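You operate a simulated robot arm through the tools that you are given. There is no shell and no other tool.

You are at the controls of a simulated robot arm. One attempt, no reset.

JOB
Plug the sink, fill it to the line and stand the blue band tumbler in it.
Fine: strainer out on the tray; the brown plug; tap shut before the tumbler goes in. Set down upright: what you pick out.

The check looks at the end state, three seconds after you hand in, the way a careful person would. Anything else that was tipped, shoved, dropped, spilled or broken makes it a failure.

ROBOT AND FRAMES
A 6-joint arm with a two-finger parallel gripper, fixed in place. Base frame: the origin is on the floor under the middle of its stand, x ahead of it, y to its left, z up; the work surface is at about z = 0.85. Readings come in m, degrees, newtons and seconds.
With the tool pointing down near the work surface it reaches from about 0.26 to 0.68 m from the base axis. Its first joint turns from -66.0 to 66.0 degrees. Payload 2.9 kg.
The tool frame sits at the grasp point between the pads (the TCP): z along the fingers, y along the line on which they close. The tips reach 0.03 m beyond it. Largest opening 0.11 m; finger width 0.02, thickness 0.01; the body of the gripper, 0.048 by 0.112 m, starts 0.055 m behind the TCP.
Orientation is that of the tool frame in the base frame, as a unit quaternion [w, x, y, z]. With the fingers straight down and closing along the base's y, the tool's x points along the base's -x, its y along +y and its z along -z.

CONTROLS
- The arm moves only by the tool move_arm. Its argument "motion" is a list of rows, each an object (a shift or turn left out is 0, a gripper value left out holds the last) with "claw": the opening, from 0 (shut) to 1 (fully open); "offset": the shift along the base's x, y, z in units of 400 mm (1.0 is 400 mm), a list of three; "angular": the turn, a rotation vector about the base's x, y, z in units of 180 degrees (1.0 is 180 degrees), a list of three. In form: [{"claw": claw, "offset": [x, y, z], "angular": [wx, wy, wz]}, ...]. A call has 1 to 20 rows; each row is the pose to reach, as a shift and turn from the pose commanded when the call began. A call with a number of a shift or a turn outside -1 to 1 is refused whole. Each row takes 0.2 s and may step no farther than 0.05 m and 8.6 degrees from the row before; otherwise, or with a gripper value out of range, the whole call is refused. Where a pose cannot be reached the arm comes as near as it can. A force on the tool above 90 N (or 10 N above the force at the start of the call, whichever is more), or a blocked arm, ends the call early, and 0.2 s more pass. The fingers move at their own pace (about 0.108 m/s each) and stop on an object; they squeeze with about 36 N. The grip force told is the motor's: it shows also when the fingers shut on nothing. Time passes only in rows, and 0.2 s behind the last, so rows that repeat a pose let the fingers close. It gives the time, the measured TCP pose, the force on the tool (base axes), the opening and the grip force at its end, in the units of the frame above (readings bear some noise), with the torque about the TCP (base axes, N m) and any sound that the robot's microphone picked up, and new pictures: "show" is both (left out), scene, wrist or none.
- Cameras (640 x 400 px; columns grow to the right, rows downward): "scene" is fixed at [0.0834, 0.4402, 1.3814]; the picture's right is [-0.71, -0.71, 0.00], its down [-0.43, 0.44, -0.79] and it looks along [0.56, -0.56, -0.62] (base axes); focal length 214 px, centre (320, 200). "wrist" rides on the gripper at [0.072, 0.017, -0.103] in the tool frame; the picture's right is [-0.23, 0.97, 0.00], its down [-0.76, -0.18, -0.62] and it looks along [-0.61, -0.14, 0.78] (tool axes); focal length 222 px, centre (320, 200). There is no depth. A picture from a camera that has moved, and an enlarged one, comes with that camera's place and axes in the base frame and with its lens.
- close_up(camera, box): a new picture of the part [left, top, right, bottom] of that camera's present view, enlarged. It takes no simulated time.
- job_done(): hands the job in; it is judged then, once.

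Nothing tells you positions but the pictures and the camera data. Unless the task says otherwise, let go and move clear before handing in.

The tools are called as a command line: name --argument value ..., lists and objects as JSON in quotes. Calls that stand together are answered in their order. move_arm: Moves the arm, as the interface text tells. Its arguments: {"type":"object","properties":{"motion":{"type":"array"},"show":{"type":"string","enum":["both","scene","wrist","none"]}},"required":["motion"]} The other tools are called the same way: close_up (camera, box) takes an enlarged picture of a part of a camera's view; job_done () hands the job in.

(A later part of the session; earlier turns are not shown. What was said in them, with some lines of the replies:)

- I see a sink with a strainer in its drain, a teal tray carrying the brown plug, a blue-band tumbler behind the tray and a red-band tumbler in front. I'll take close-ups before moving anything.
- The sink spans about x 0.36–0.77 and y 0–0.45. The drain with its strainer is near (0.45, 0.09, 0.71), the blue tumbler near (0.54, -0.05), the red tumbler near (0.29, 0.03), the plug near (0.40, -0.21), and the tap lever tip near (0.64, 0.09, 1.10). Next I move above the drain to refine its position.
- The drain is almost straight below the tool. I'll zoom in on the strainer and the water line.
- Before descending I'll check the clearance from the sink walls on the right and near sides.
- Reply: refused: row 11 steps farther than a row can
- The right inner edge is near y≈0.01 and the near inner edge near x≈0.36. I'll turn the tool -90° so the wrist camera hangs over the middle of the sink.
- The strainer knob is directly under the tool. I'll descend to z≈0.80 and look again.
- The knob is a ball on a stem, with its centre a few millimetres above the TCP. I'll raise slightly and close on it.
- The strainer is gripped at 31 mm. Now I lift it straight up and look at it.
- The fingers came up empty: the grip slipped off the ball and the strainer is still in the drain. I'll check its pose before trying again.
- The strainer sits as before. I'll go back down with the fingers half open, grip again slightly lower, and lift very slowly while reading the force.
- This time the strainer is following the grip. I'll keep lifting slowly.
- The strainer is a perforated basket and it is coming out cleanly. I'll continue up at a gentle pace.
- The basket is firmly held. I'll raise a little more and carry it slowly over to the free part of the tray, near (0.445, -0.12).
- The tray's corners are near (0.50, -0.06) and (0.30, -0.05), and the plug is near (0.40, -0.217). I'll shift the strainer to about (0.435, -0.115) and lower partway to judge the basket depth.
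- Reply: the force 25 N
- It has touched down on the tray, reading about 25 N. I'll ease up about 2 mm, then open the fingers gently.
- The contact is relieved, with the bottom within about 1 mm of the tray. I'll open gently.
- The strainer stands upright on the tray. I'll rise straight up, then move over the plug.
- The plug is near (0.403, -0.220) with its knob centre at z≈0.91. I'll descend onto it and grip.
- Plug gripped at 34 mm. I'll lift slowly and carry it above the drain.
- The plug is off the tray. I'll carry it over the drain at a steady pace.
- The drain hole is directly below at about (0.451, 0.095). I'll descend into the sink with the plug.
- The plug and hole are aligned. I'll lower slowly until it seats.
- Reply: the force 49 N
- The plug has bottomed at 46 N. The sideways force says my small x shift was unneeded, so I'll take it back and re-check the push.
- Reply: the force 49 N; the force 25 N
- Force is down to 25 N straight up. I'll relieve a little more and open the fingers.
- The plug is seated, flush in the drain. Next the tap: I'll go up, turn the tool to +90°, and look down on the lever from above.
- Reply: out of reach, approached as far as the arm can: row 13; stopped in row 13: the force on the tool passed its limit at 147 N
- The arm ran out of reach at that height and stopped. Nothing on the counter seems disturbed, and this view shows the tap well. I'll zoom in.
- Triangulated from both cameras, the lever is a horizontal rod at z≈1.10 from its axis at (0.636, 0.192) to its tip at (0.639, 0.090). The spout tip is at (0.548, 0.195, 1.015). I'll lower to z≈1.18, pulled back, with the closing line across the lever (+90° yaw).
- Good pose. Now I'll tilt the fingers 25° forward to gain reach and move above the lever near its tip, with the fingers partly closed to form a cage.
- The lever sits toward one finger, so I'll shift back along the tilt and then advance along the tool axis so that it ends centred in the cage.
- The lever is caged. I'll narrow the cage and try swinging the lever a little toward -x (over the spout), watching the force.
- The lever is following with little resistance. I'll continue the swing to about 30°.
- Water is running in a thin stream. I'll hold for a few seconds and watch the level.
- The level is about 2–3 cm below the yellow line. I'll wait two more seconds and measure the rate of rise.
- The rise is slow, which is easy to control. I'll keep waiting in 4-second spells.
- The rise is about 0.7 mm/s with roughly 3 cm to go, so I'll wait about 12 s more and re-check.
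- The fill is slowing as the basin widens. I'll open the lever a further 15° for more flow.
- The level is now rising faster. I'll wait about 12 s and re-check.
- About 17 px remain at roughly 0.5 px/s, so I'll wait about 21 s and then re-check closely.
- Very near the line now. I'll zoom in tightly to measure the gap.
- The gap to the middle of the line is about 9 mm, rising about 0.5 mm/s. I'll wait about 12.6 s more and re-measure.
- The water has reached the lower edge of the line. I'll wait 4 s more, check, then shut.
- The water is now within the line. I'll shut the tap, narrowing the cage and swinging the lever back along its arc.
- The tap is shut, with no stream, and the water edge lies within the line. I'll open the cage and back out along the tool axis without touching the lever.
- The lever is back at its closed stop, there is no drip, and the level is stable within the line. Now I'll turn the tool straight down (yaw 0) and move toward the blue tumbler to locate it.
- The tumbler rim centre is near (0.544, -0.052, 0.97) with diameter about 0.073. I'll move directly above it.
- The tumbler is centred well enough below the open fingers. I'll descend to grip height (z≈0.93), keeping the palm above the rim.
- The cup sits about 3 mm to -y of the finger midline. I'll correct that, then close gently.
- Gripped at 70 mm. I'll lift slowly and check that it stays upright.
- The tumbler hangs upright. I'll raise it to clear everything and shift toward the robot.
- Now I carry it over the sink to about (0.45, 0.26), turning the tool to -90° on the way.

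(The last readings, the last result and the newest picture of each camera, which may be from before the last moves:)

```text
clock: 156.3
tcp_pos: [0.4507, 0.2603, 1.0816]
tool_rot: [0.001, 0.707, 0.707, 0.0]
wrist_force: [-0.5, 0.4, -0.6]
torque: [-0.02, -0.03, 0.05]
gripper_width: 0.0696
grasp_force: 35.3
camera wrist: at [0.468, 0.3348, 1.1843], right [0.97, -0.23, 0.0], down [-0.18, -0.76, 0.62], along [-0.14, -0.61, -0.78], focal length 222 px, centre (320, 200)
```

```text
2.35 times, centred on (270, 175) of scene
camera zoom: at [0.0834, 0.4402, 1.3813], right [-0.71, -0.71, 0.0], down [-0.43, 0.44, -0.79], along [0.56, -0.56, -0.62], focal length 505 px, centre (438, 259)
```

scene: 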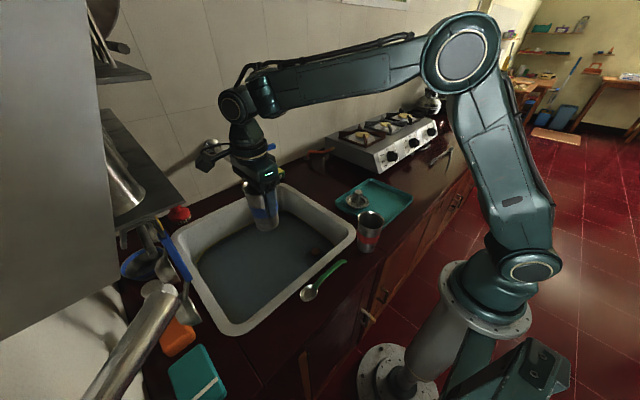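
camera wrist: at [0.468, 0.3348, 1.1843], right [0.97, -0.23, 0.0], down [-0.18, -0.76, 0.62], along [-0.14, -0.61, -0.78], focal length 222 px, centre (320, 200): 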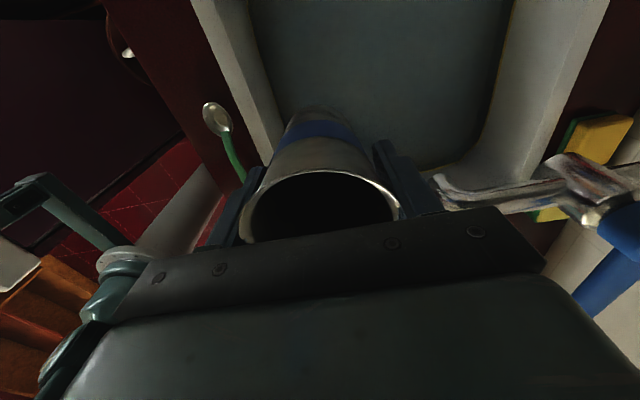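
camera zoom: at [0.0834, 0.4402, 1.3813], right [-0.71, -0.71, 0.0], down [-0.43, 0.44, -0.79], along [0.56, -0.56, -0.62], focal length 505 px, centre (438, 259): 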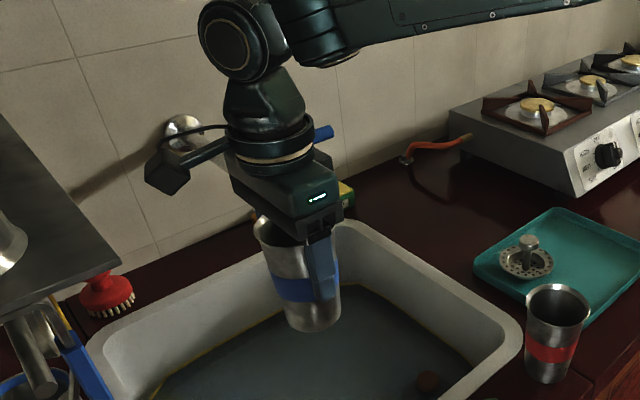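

Clear of the spout. I'll lower into the sink to just above the water.

move_arm --motion '[{"offset": [0, 0, -0.015]}, {"offset": [0, 0, -0.04]}, {"offset": [0, 0, -0.08]}, {"offset": [0, 0, -0.12]}, {"offset": [0, 0, -0.16]}, {"offset": [0, 0, -0.2]}, {"offset": [0, 0, -0.24]}, {"offset": [0, 0, -0.28]}, {"offset": [0, 0, -0.32]}, {"offset": [0, 0, -0.36]}, {"offset": [0, 0, -0.4]}, {"offset": [0, 0, -0.44]}, {"offset": [0, 0, -0.48]}, {"offset": [0, 0, -0.52]}, {"offset": [0, 0, -0.55]}, {"offset": [0, 0, -0.57]}]' --show "both"

close_up --camera "scene" --box '[190, 130, 350, 310]'

```text
clock: 159.7
tcp_pos: [0.4499, 0.261, 0.8531]
tool_rot: [0.001, 0.708, 0.706, 0.0]
wrist_force: [-0.8, 0.5, -1.4]
torque: [0.01, 0.01, 0.0]
gripper_width: 0.0696
grasp_force: 36.1
camera wrist: at [0.4672, 0.3348, 0.9553], right [0.97, -0.23, 0.0], down [-0.18, -0.76, 0.62], along [-0.14, -0.61, -0.78], focal length 222 px, centre (320, 200)
```

scene: 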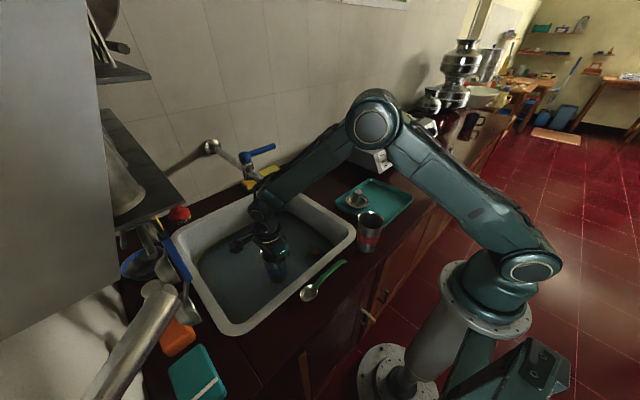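
wrist: 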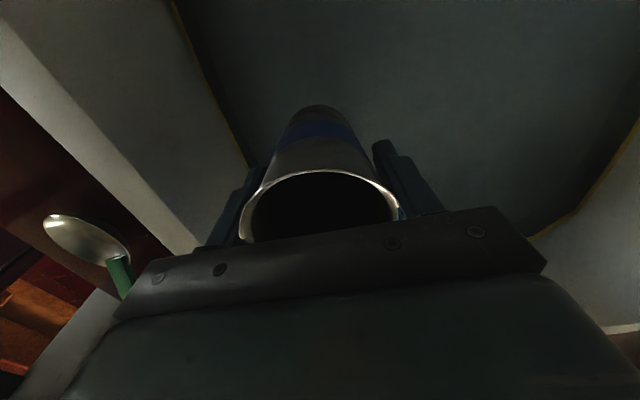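

```text
2.22 times, centred on (270, 220) of scene
camera zoom: at [0.0834, 0.4402, 1.3813], right [-0.71, -0.71, 0.0], down [-0.43, 0.44, -0.79], along [0.56, -0.56, -0.62], focal length 477 px, centre (431, 156)
```

zoom: 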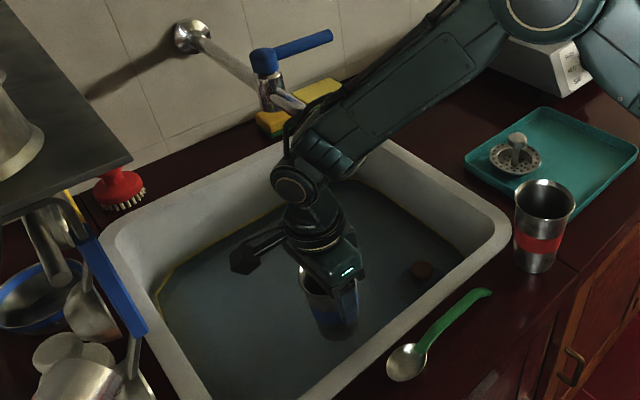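

move_arm --motion '[{"offset": [0, 0, -0.02]}, {"offset": [0, 0, -0.045]}, {"offset": [0, 0, -0.07]}, {"offset": [0, 0, -0.095]}, {"offset": [0, 0, -0.115]}, {"offset": [0, 0, -0.13]}]' --show "none"

close_up --camera "scene" --box '[220, 190, 320, 290]'

```text
clock: 161.1
tcp_pos: [0.4504, 0.26, 0.8006]
tool_rot: [0.001, 0.707, 0.707, 0.0]
wrist_force: [-0.8, -0.5, -0.5]
torque: [0.0, 0.02, -0.01]
gripper_width: 0.0695
grasp_force: 36.4
```

```text
4.00 times, centred on (270, 240) of scene
camera zoom: at [0.0834, 0.4402, 1.3813], right [-0.71, -0.71, 0.0], down [-0.43, 0.44, -0.79], along [0.56, -0.56, -0.62], focal length 858 px, centre (520, 40)
```

zoom: 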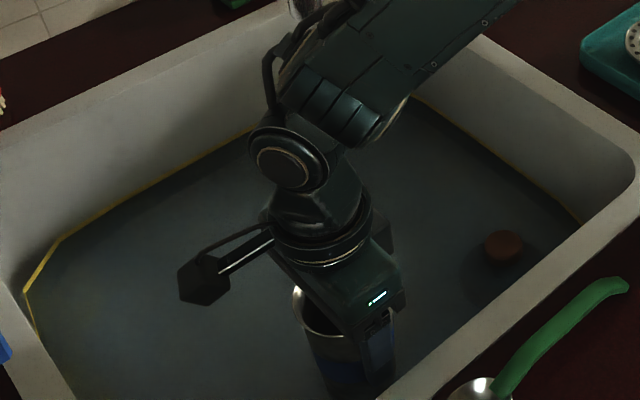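

Now in the water. I'll go down in small steps until the base touches the floor.

move_arm --motion '[{"offset": [0, 0, -0.01]}, {"offset": [0, 0, -0.02]}, {"offset": [0, 0, -0.0275]}]' --show "none"

move_arm --motion '[{"offset": [0, 0, -0.005]}, {"offset": [0, 0, -0.01]}]' --show "none"

```text
clock: 161.9
tcp_pos: [0.4512, 0.262, 0.7903]
tool_rot: [0.001, 0.708, 0.706, 0.0]
wrist_force: [0.3, 0.8, -1.0]
torque: [0.0, -0.01, 0.0]
gripper_width: 0.0692
grasp_force: 36.3
```

```text
clock: 162.5
tcp_pos: [0.452, 0.2617, 0.7859]
tool_rot: [0.002, 0.707, 0.707, 0.0]
wrist_force: [1.0, -0.3, -1.8]
torque: [-0.01, 0.03, 0.02]
gripper_width: 0.0693
grasp_force: 36.1
```

move_arm --motion '[{"offset": [0, 0, -0.005]}, {"offset": [0, 0, -0.01]}]' --show "none"

```text
clock: 163.1
tcp_pos: [0.4495, 0.2608, 0.782]
tool_rot: [0.001, 0.708, 0.707, 0.0]
wrist_force: [-0.5, 0.6, -0.8]
torque: [-0.02, 0.01, 0.05]
gripper_width: 0.069
grasp_force: 36.1
```

move_arm --motion '[{"offset": [0, 0, -0.004]}, {"offset": [0, 0, -0.008]}]' --show "none"

```text
clock: 163.7
tcp_pos: [0.4512, 0.2617, 0.7813]
tool_rot: [0.001, 0.708, 0.706, 0.001]
wrist_force: [-4.6, -0.8, 22.3]
torque: [-0.23, -0.27, -0.14]
gripper_width: 0.0691
grasp_force: 36.6
```

The base has touched the floor, at 22 N. I'll ease up slightly and check the force before releasing.

move_arm --motion '[{"offset": [0, 0, 0.002]}, {"offset": [0, 0, 0.004]}, {"offset": [0, 0, 0.004]}]' --show "none"

close_up --camera "scene" --box '[220, 190, 320, 290]'

```text
clock: 164.5
tcp_pos: [0.4502, 0.2618, 0.78]
tool_rot: [0.001, 0.707, 0.707, 0.0]
wrist_force: [2.4, 2.7, 9.2]
torque: [0.21, -0.5, 0.08]
gripper_width: 0.0692
grasp_force: 36.4
```

```text
4.00 times, centred on (270, 240) of scene
camera zoom: at [0.0833, 0.4402, 1.3814], right [-0.71, -0.71, 0.0], down [-0.43, 0.44, -0.79], along [0.56, -0.56, -0.62], focal length 858 px, centre (520, 40)
```

zoom: 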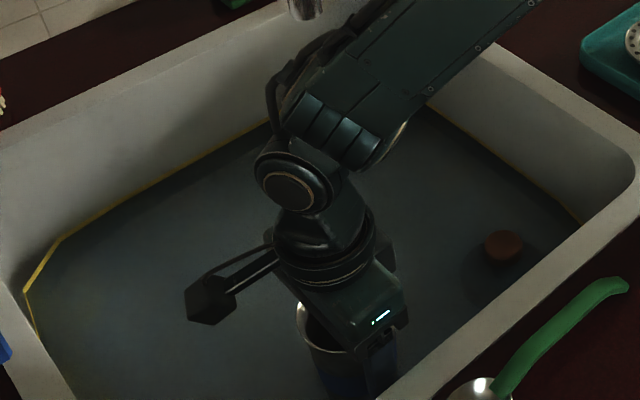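

move_arm --motion '[{"claw": 0.6, "offset": [0, 0, 0.001]}, {"claw": 0.66, "offset": [0, 0, 0.001]}, {"claw": 0.7, "offset": [0, 0, 0.001]}, {"claw": 0.72, "offset": [0, 0, 0.001]}, {"claw": 0.72, "offset": [0, 0, 0.001]}]' --show "wrist"

close_up --camera "wrist" --box '[200, 60, 440, 260]'

close_up --camera "scene" --box '[220, 190, 320, 290]'

```text
clock: 165.7
tcp_pos: [0.4501, 0.262, 0.7803]
tool_rot: [0.001, 0.708, 0.706, 0.0]
wrist_force: [-0.5, -0.3, 0.3]
torque: [0.02, 0.01, 0.0]
gripper_width: 0.0792
grasp_force: 0.0
camera wrist: at [0.4671, 0.3353, 0.8833], right [0.97, -0.23, 0.0], down [-0.18, -0.76, 0.62], along [-0.14, -0.61, -0.78], focal length 222 px, centre (320, 200)
```

wrist: 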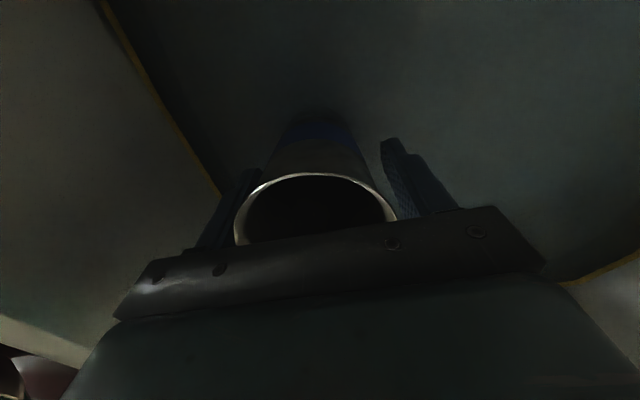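

```text
2.00 times, centred on (320, 160) of wrist
camera zoom: at [0.4671, 0.3353, 0.8833], right [0.97, -0.23, 0.0], down [-0.18, -0.76, 0.62], along [-0.14, -0.61, -0.78], focal length 444 px, centre (320, 280)
```

zoom: 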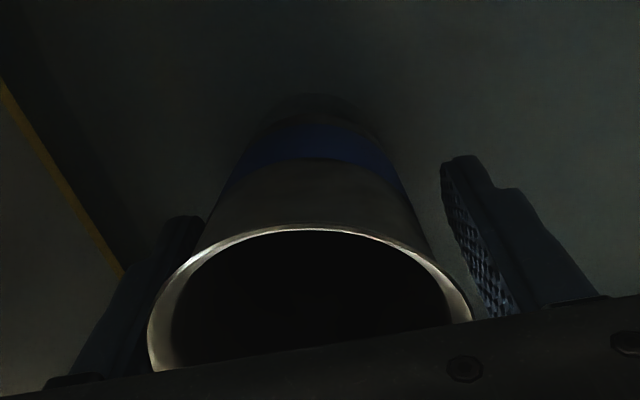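

```text
4.00 times, centred on (270, 240) of scene
camera zoom: at [0.0834, 0.4402, 1.3814], right [-0.71, -0.71, 0.0], down [-0.43, 0.44, -0.79], along [0.56, -0.56, -0.62], focal length 858 px, centre (520, 40)
```

zoom: 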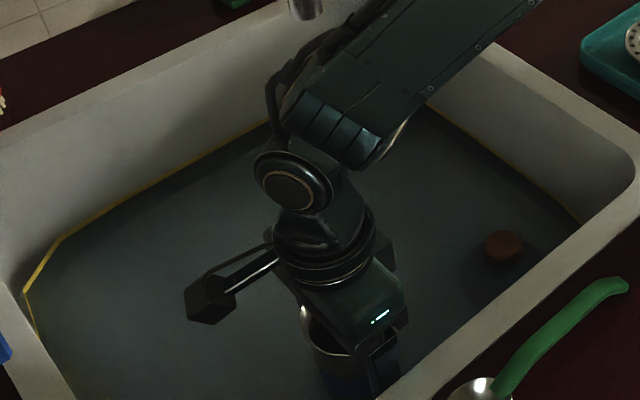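

Released. I'll open fully and see whether the tumbler stays put.

move_arm --motion '[{"claw": 0.8, "offset": [0.004, 0, 0]}, {"claw": 0.9, "offset": [0.002, 0, 0]}, {"claw": 1.0, "offset": [0, 0, 0]}, {"claw": 1.0, "offset": [0, 0, 0]}]' --show "wrist"

close_up --camera "wrist" --box '[200, 60, 440, 260]'

```text
clock: 166.7
tcp_pos: [0.4494, 0.2611, 0.7802]
tool_rot: [0.002, 0.707, 0.707, -0.001]
wrist_force: [0.4, -1.4, 0.0]
torque: [-0.01, -0.05, 0.03]
gripper_width: 0.11
grasp_force: 0.0
camera wrist: at [0.4673, 0.3355, 0.8832], right [0.97, -0.23, 0.0], down [-0.18, -0.76, 0.62], along [-0.14, -0.61, -0.78], focal length 222 px, centre (320, 200)
```

wrist: 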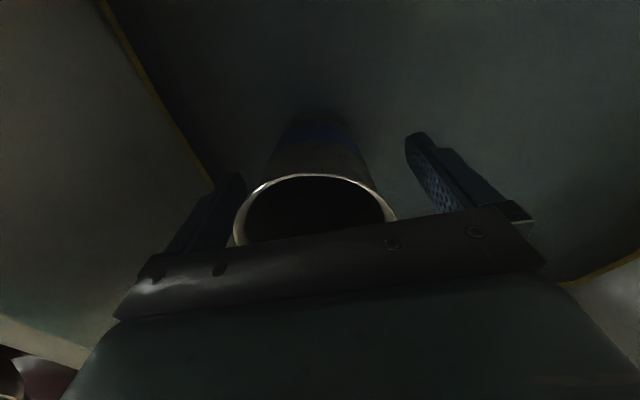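

```text
2.00 times, centred on (320, 160) of wrist
camera zoom: at [0.4673, 0.3355, 0.8832], right [0.97, -0.23, 0.0], down [-0.18, -0.76, 0.62], along [-0.14, -0.61, -0.78], focal length 444 px, centre (320, 280)
```

zoom: 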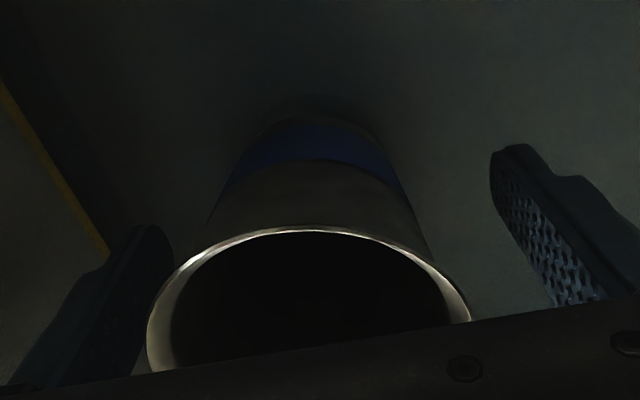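

The tumbler is standing still. I'll raise straight up and clear.

move_arm --motion '[{"offset": [0, 0, 0.02]}, {"offset": [0, 0, 0.06]}, {"offset": [0, 0, 0.12]}, {"offset": [0, 0, 0.2]}, {"offset": [0, 0, 0.28]}, {"offset": [0, 0, 0.36]}, {"offset": [0, 0, 0.44]}, {"offset": [0, 0, 0.52]}, {"offset": [0, 0, 0.6]}, {"offset": [0, 0, 0.7]}]' --show "both"

close_up --camera "scene" --box '[200, 170, 340, 310]'

close_up --camera "wrist" --box '[200, 0, 440, 200]'

```text
clock: 168.9
tcp_pos: [0.4499, 0.2625, 1.0612]
tool_rot: [0.001, 0.707, 0.707, -0.001]
wrist_force: [0.3, -0.3, 0.2]
torque: [0.03, 0.01, 0.02]
gripper_width: 0.1099
grasp_force: 0.0
camera wrist: at [0.4674, 0.3362, 1.1642], right [0.97, -0.23, 0.0], down [-0.18, -0.76, 0.63], along [-0.14, -0.61, -0.78], focal length 222 px, centre (320, 200)
```

scene: 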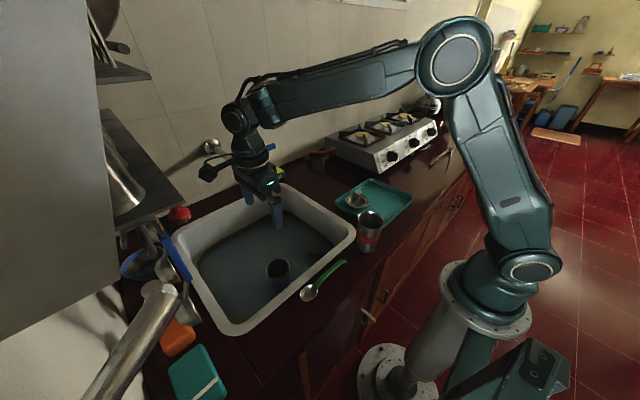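
wrist: 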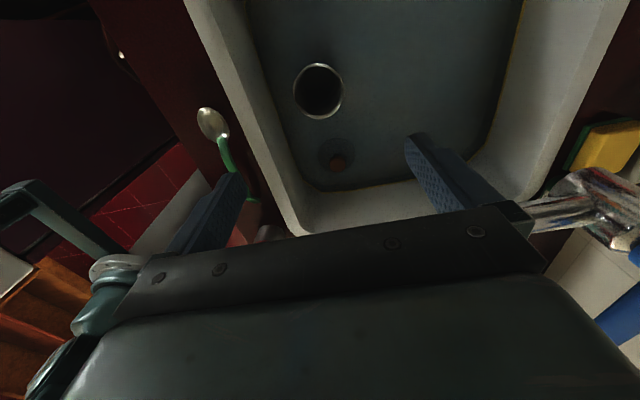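

```text
2.86 times, centred on (270, 240) of scene
camera zoom: at [0.0834, 0.4402, 1.3814], right [-0.71, -0.71, 0.0], down [-0.43, 0.44, -0.79], along [0.56, -0.56, -0.62], focal length 613 px, centre (463, 86)
```

zoom: 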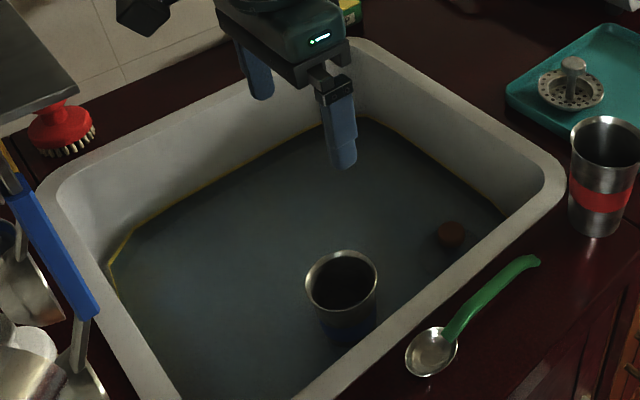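

```text
2.00 times, centred on (320, 100) of wrist
camera zoom: at [0.4674, 0.3362, 1.1642], right [0.97, -0.23, 0.0], down [-0.18, -0.76, 0.63], along [-0.14, -0.61, -0.78], focal length 444 px, centre (320, 400)
```

zoom: 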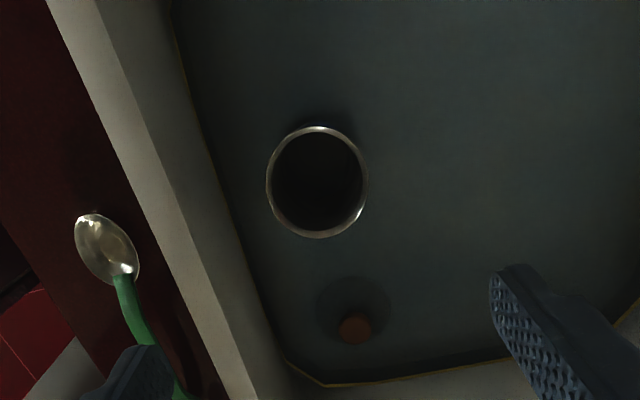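

The tumbler stands upright in the water, with the plug seated. I'll lift higher and withdraw the arm from over the sink, then check everything.

move_arm --motion '[{"offset": [-0.02, -0.02, 0.08]}, {"offset": [-0.05, -0.05, 0.16]}, {"offset": [-0.08, -0.1, 0.24]}, {"offset": [-0.11, -0.16, 0.3]}, {"offset": [-0.14, -0.22, 0.35]}, {"offset": [-0.17, -0.28, 0.4]}, {"offset": [-0.2, -0.35, 0.43]}, {"offset": [-0.23, -0.42, 0.45]}, {"offset": [-0.25, -0.5, 0.45]}, {"offset": [-0.27, -0.58, 0.45]}, {"offset": [-0.28, -0.66, 0.45]}]' --show "both"

close_up --camera "scene" --box '[160, 130, 400, 340]'

close_up --camera "scene" --box '[275, 200, 315, 225]'

close_up --camera "scene" --box '[255, 240, 305, 300]'

close_up --camera "scene" --box '[200, 130, 290, 200]'

```text
clock: 171.3
tcp_pos: [0.3368, -0.0015, 1.241]
tool_rot: [0.001, 0.707, 0.708, 0.001]
wrist_force: [0.7, 0.7, 0.6]
torque: [0.01, -0.05, 0.02]
gripper_width: 0.11
grasp_force: 0.1
camera wrist: at [0.3536, 0.0726, 1.3421], right [0.97, -0.23, 0.0], down [-0.18, -0.76, 0.62], along [-0.14, -0.61, -0.78], focal length 222 px, centre (320, 200)
```

scene: 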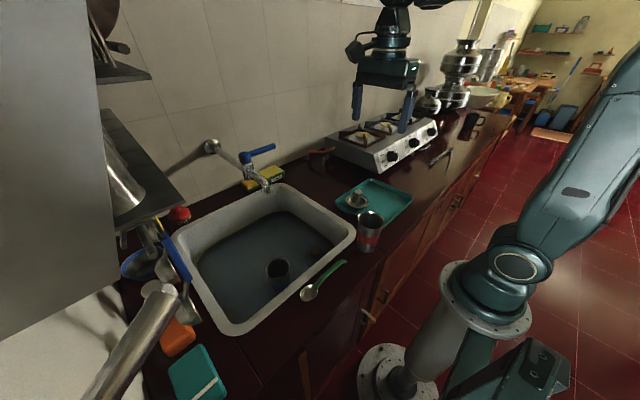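
wrist: 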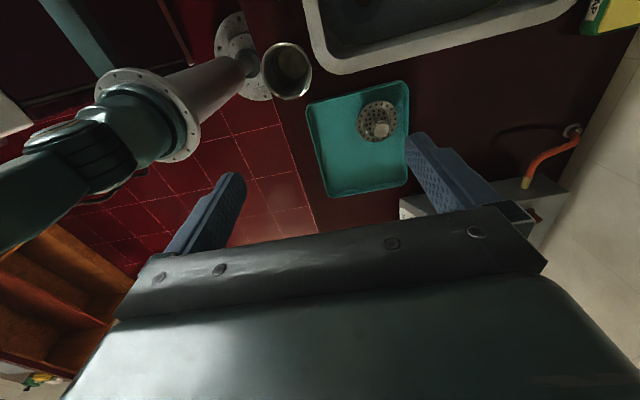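

```text
1.90 times, centred on (280, 235) of scene
camera zoom: at [0.0834, 0.4402, 1.3814], right [-0.71, -0.71, 0.0], down [-0.43, 0.44, -0.79], along [0.56, -0.56, -0.62], focal length 408 px, centre (396, 133)
```

zoom: 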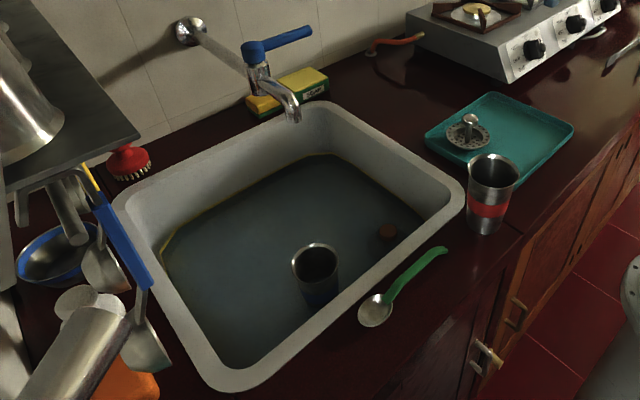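

```text
16.00 times, centred on (295, 212) of scene
camera zoom: at [0.0834, 0.4402, 1.3814], right [-0.71, -0.71, 0.0], down [-0.43, 0.44, -0.79], along [0.56, -0.56, -0.62], focal length 3432 px, centre (720, 0)
```

zoom: 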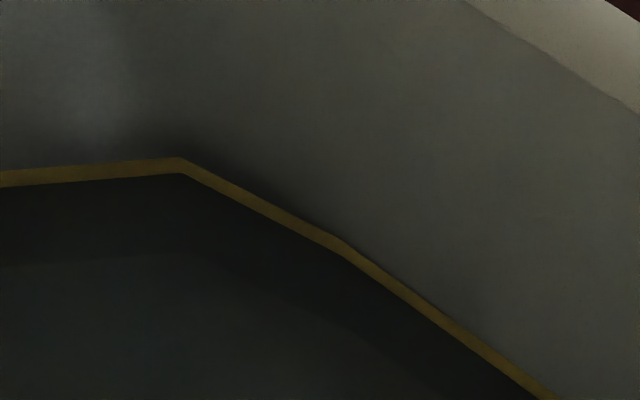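

```text
6.67 times, centred on (280, 270) of scene
camera zoom: at [0.0834, 0.4402, 1.3814], right [-0.71, -0.71, 0.0], down [-0.43, 0.44, -0.79], along [0.56, -0.56, -0.62], focal length 1430 px, centre (587, -267)
```

zoom: 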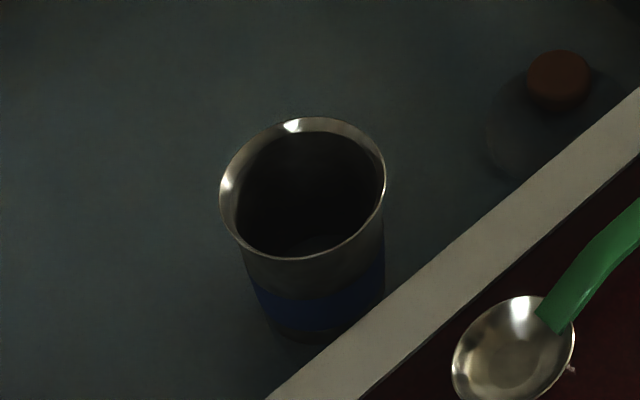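

```text
5.71 times, centred on (245, 165) of scene
camera zoom: at [0.0834, 0.4402, 1.3814], right [-0.71, -0.71, 0.0], down [-0.43, 0.44, -0.79], along [0.56, -0.56, -0.62], focal length 1226 px, centre (749, 400)
```

zoom: 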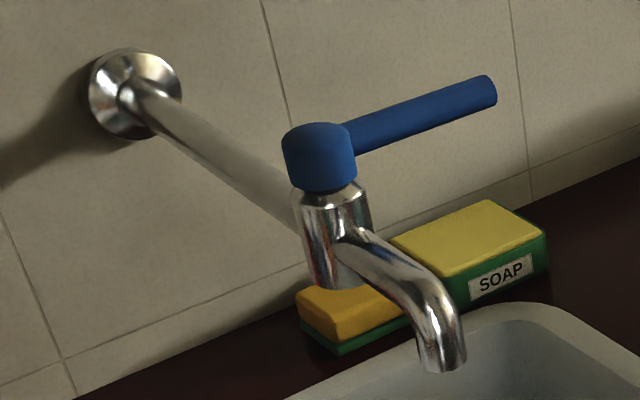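

Everything looks right: the water edge is still within the line, the tap is shut, and the strainer is upright on the tray. I'll wait a moment to confirm the tumbler and water level are steady.

move_arm --motion '[{"offset": [0, 0, 0]}, {"offset": [0, 0, 0]}, {"offset": [0, 0, 0]}, {"offset": [0, 0, 0]}, {"offset": [0, 0, 0]}, {"offset": [0, 0, 0]}, {"offset": [0, 0, 0]}, {"offset": [0, 0, 0]}, {"offset": [0, 0, 0]}, {"offset": [0, 0, 0]}, {"offset": [0, 0, 0]}, {"offset": [0, 0, 0]}, {"offset": [0, 0, 0]}, {"offset": [0, 0, 0]}, {"offset": [0, 0, 0]}]' --show "none"

close_up --camera "scene" --box '[255, 240, 305, 300]'

close_up --camera "scene" --box '[275, 200, 315, 225]'

close_up --camera "scene" --box '[320, 160, 420, 260]'

```text
clock: 174.5
tcp_pos: [0.3369, -0.0024, 1.2393]
tool_rot: [0.001, 0.708, 0.706, 0.0]
wrist_force: [1.0, 0.7, -0.5]
torque: [0.01, 0.02, 0.02]
gripper_width: 0.1102
grasp_force: 0.0
```

```text
6.67 times, centred on (280, 270) of scene
camera zoom: at [0.0834, 0.4402, 1.3814], right [-0.71, -0.71, 0.0], down [-0.43, 0.44, -0.79], along [0.56, -0.56, -0.62], focal length 1430 px, centre (587, -267)
```

zoom: 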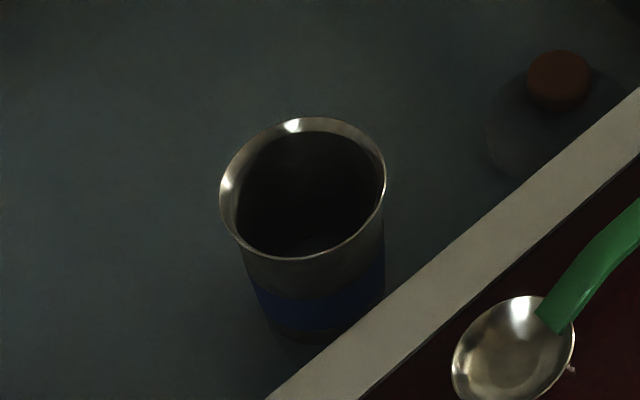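

```text
16.00 times, centred on (295, 212) of scene
camera zoom: at [0.0834, 0.4402, 1.3814], right [-0.71, -0.71, 0.0], down [-0.43, 0.44, -0.79], along [0.56, -0.56, -0.62], focal length 3432 px, centre (720, 0)
```

zoom: 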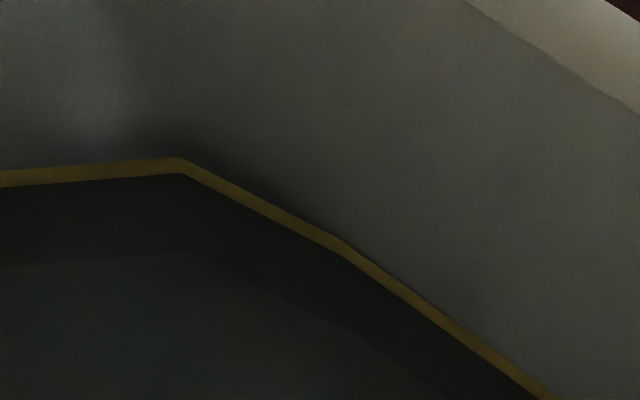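

```text
4.00 times, centred on (370, 210) of scene
camera zoom: at [0.0834, 0.4402, 1.3814], right [-0.71, -0.71, 0.0], down [-0.43, 0.44, -0.79], along [0.56, -0.56, -0.62], focal length 858 px, centre (120, 160)
```

zoom: 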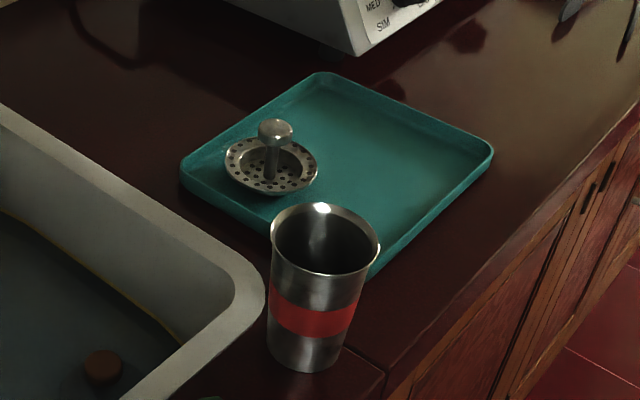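

The tumbler and the water level held steady over the wait. The plug is seated, the tap is shut, the strainer is upright on the tray and nothing else has moved, so I'm handing in.

job_done

```text
The job is handed in.
```

I've handed in the job. The sink is plugged and filled to the line, and the blue band tumbler is standing upright in it.

- **Strainer:** it is out of the drain and upright on the teal tray. The first grip slipped off its knob, so it took two tries.
- **Plug:** the brown plug is seated flush in the drain. The water level didn't drop between shutting the tap and handing in.
- **Water:** the water's edge lies within the yellow line, about a millimetre below its middle. The tap was shut before the tumbler went in, and I saw no drip.
- **Tumbler:** it stands on the sink floor a little to the left of the plug. It stayed still for the few seconds I watched after letting go.

On the way to the tap, the arm ran out of reach above the sink and stopped itself on a force reading of 147 N. Nothing on the counter looked disturbed afterwards. In the last pictures the red tumbler, spoon, soap and brush were still in their places, and the arm was clear of the sink.
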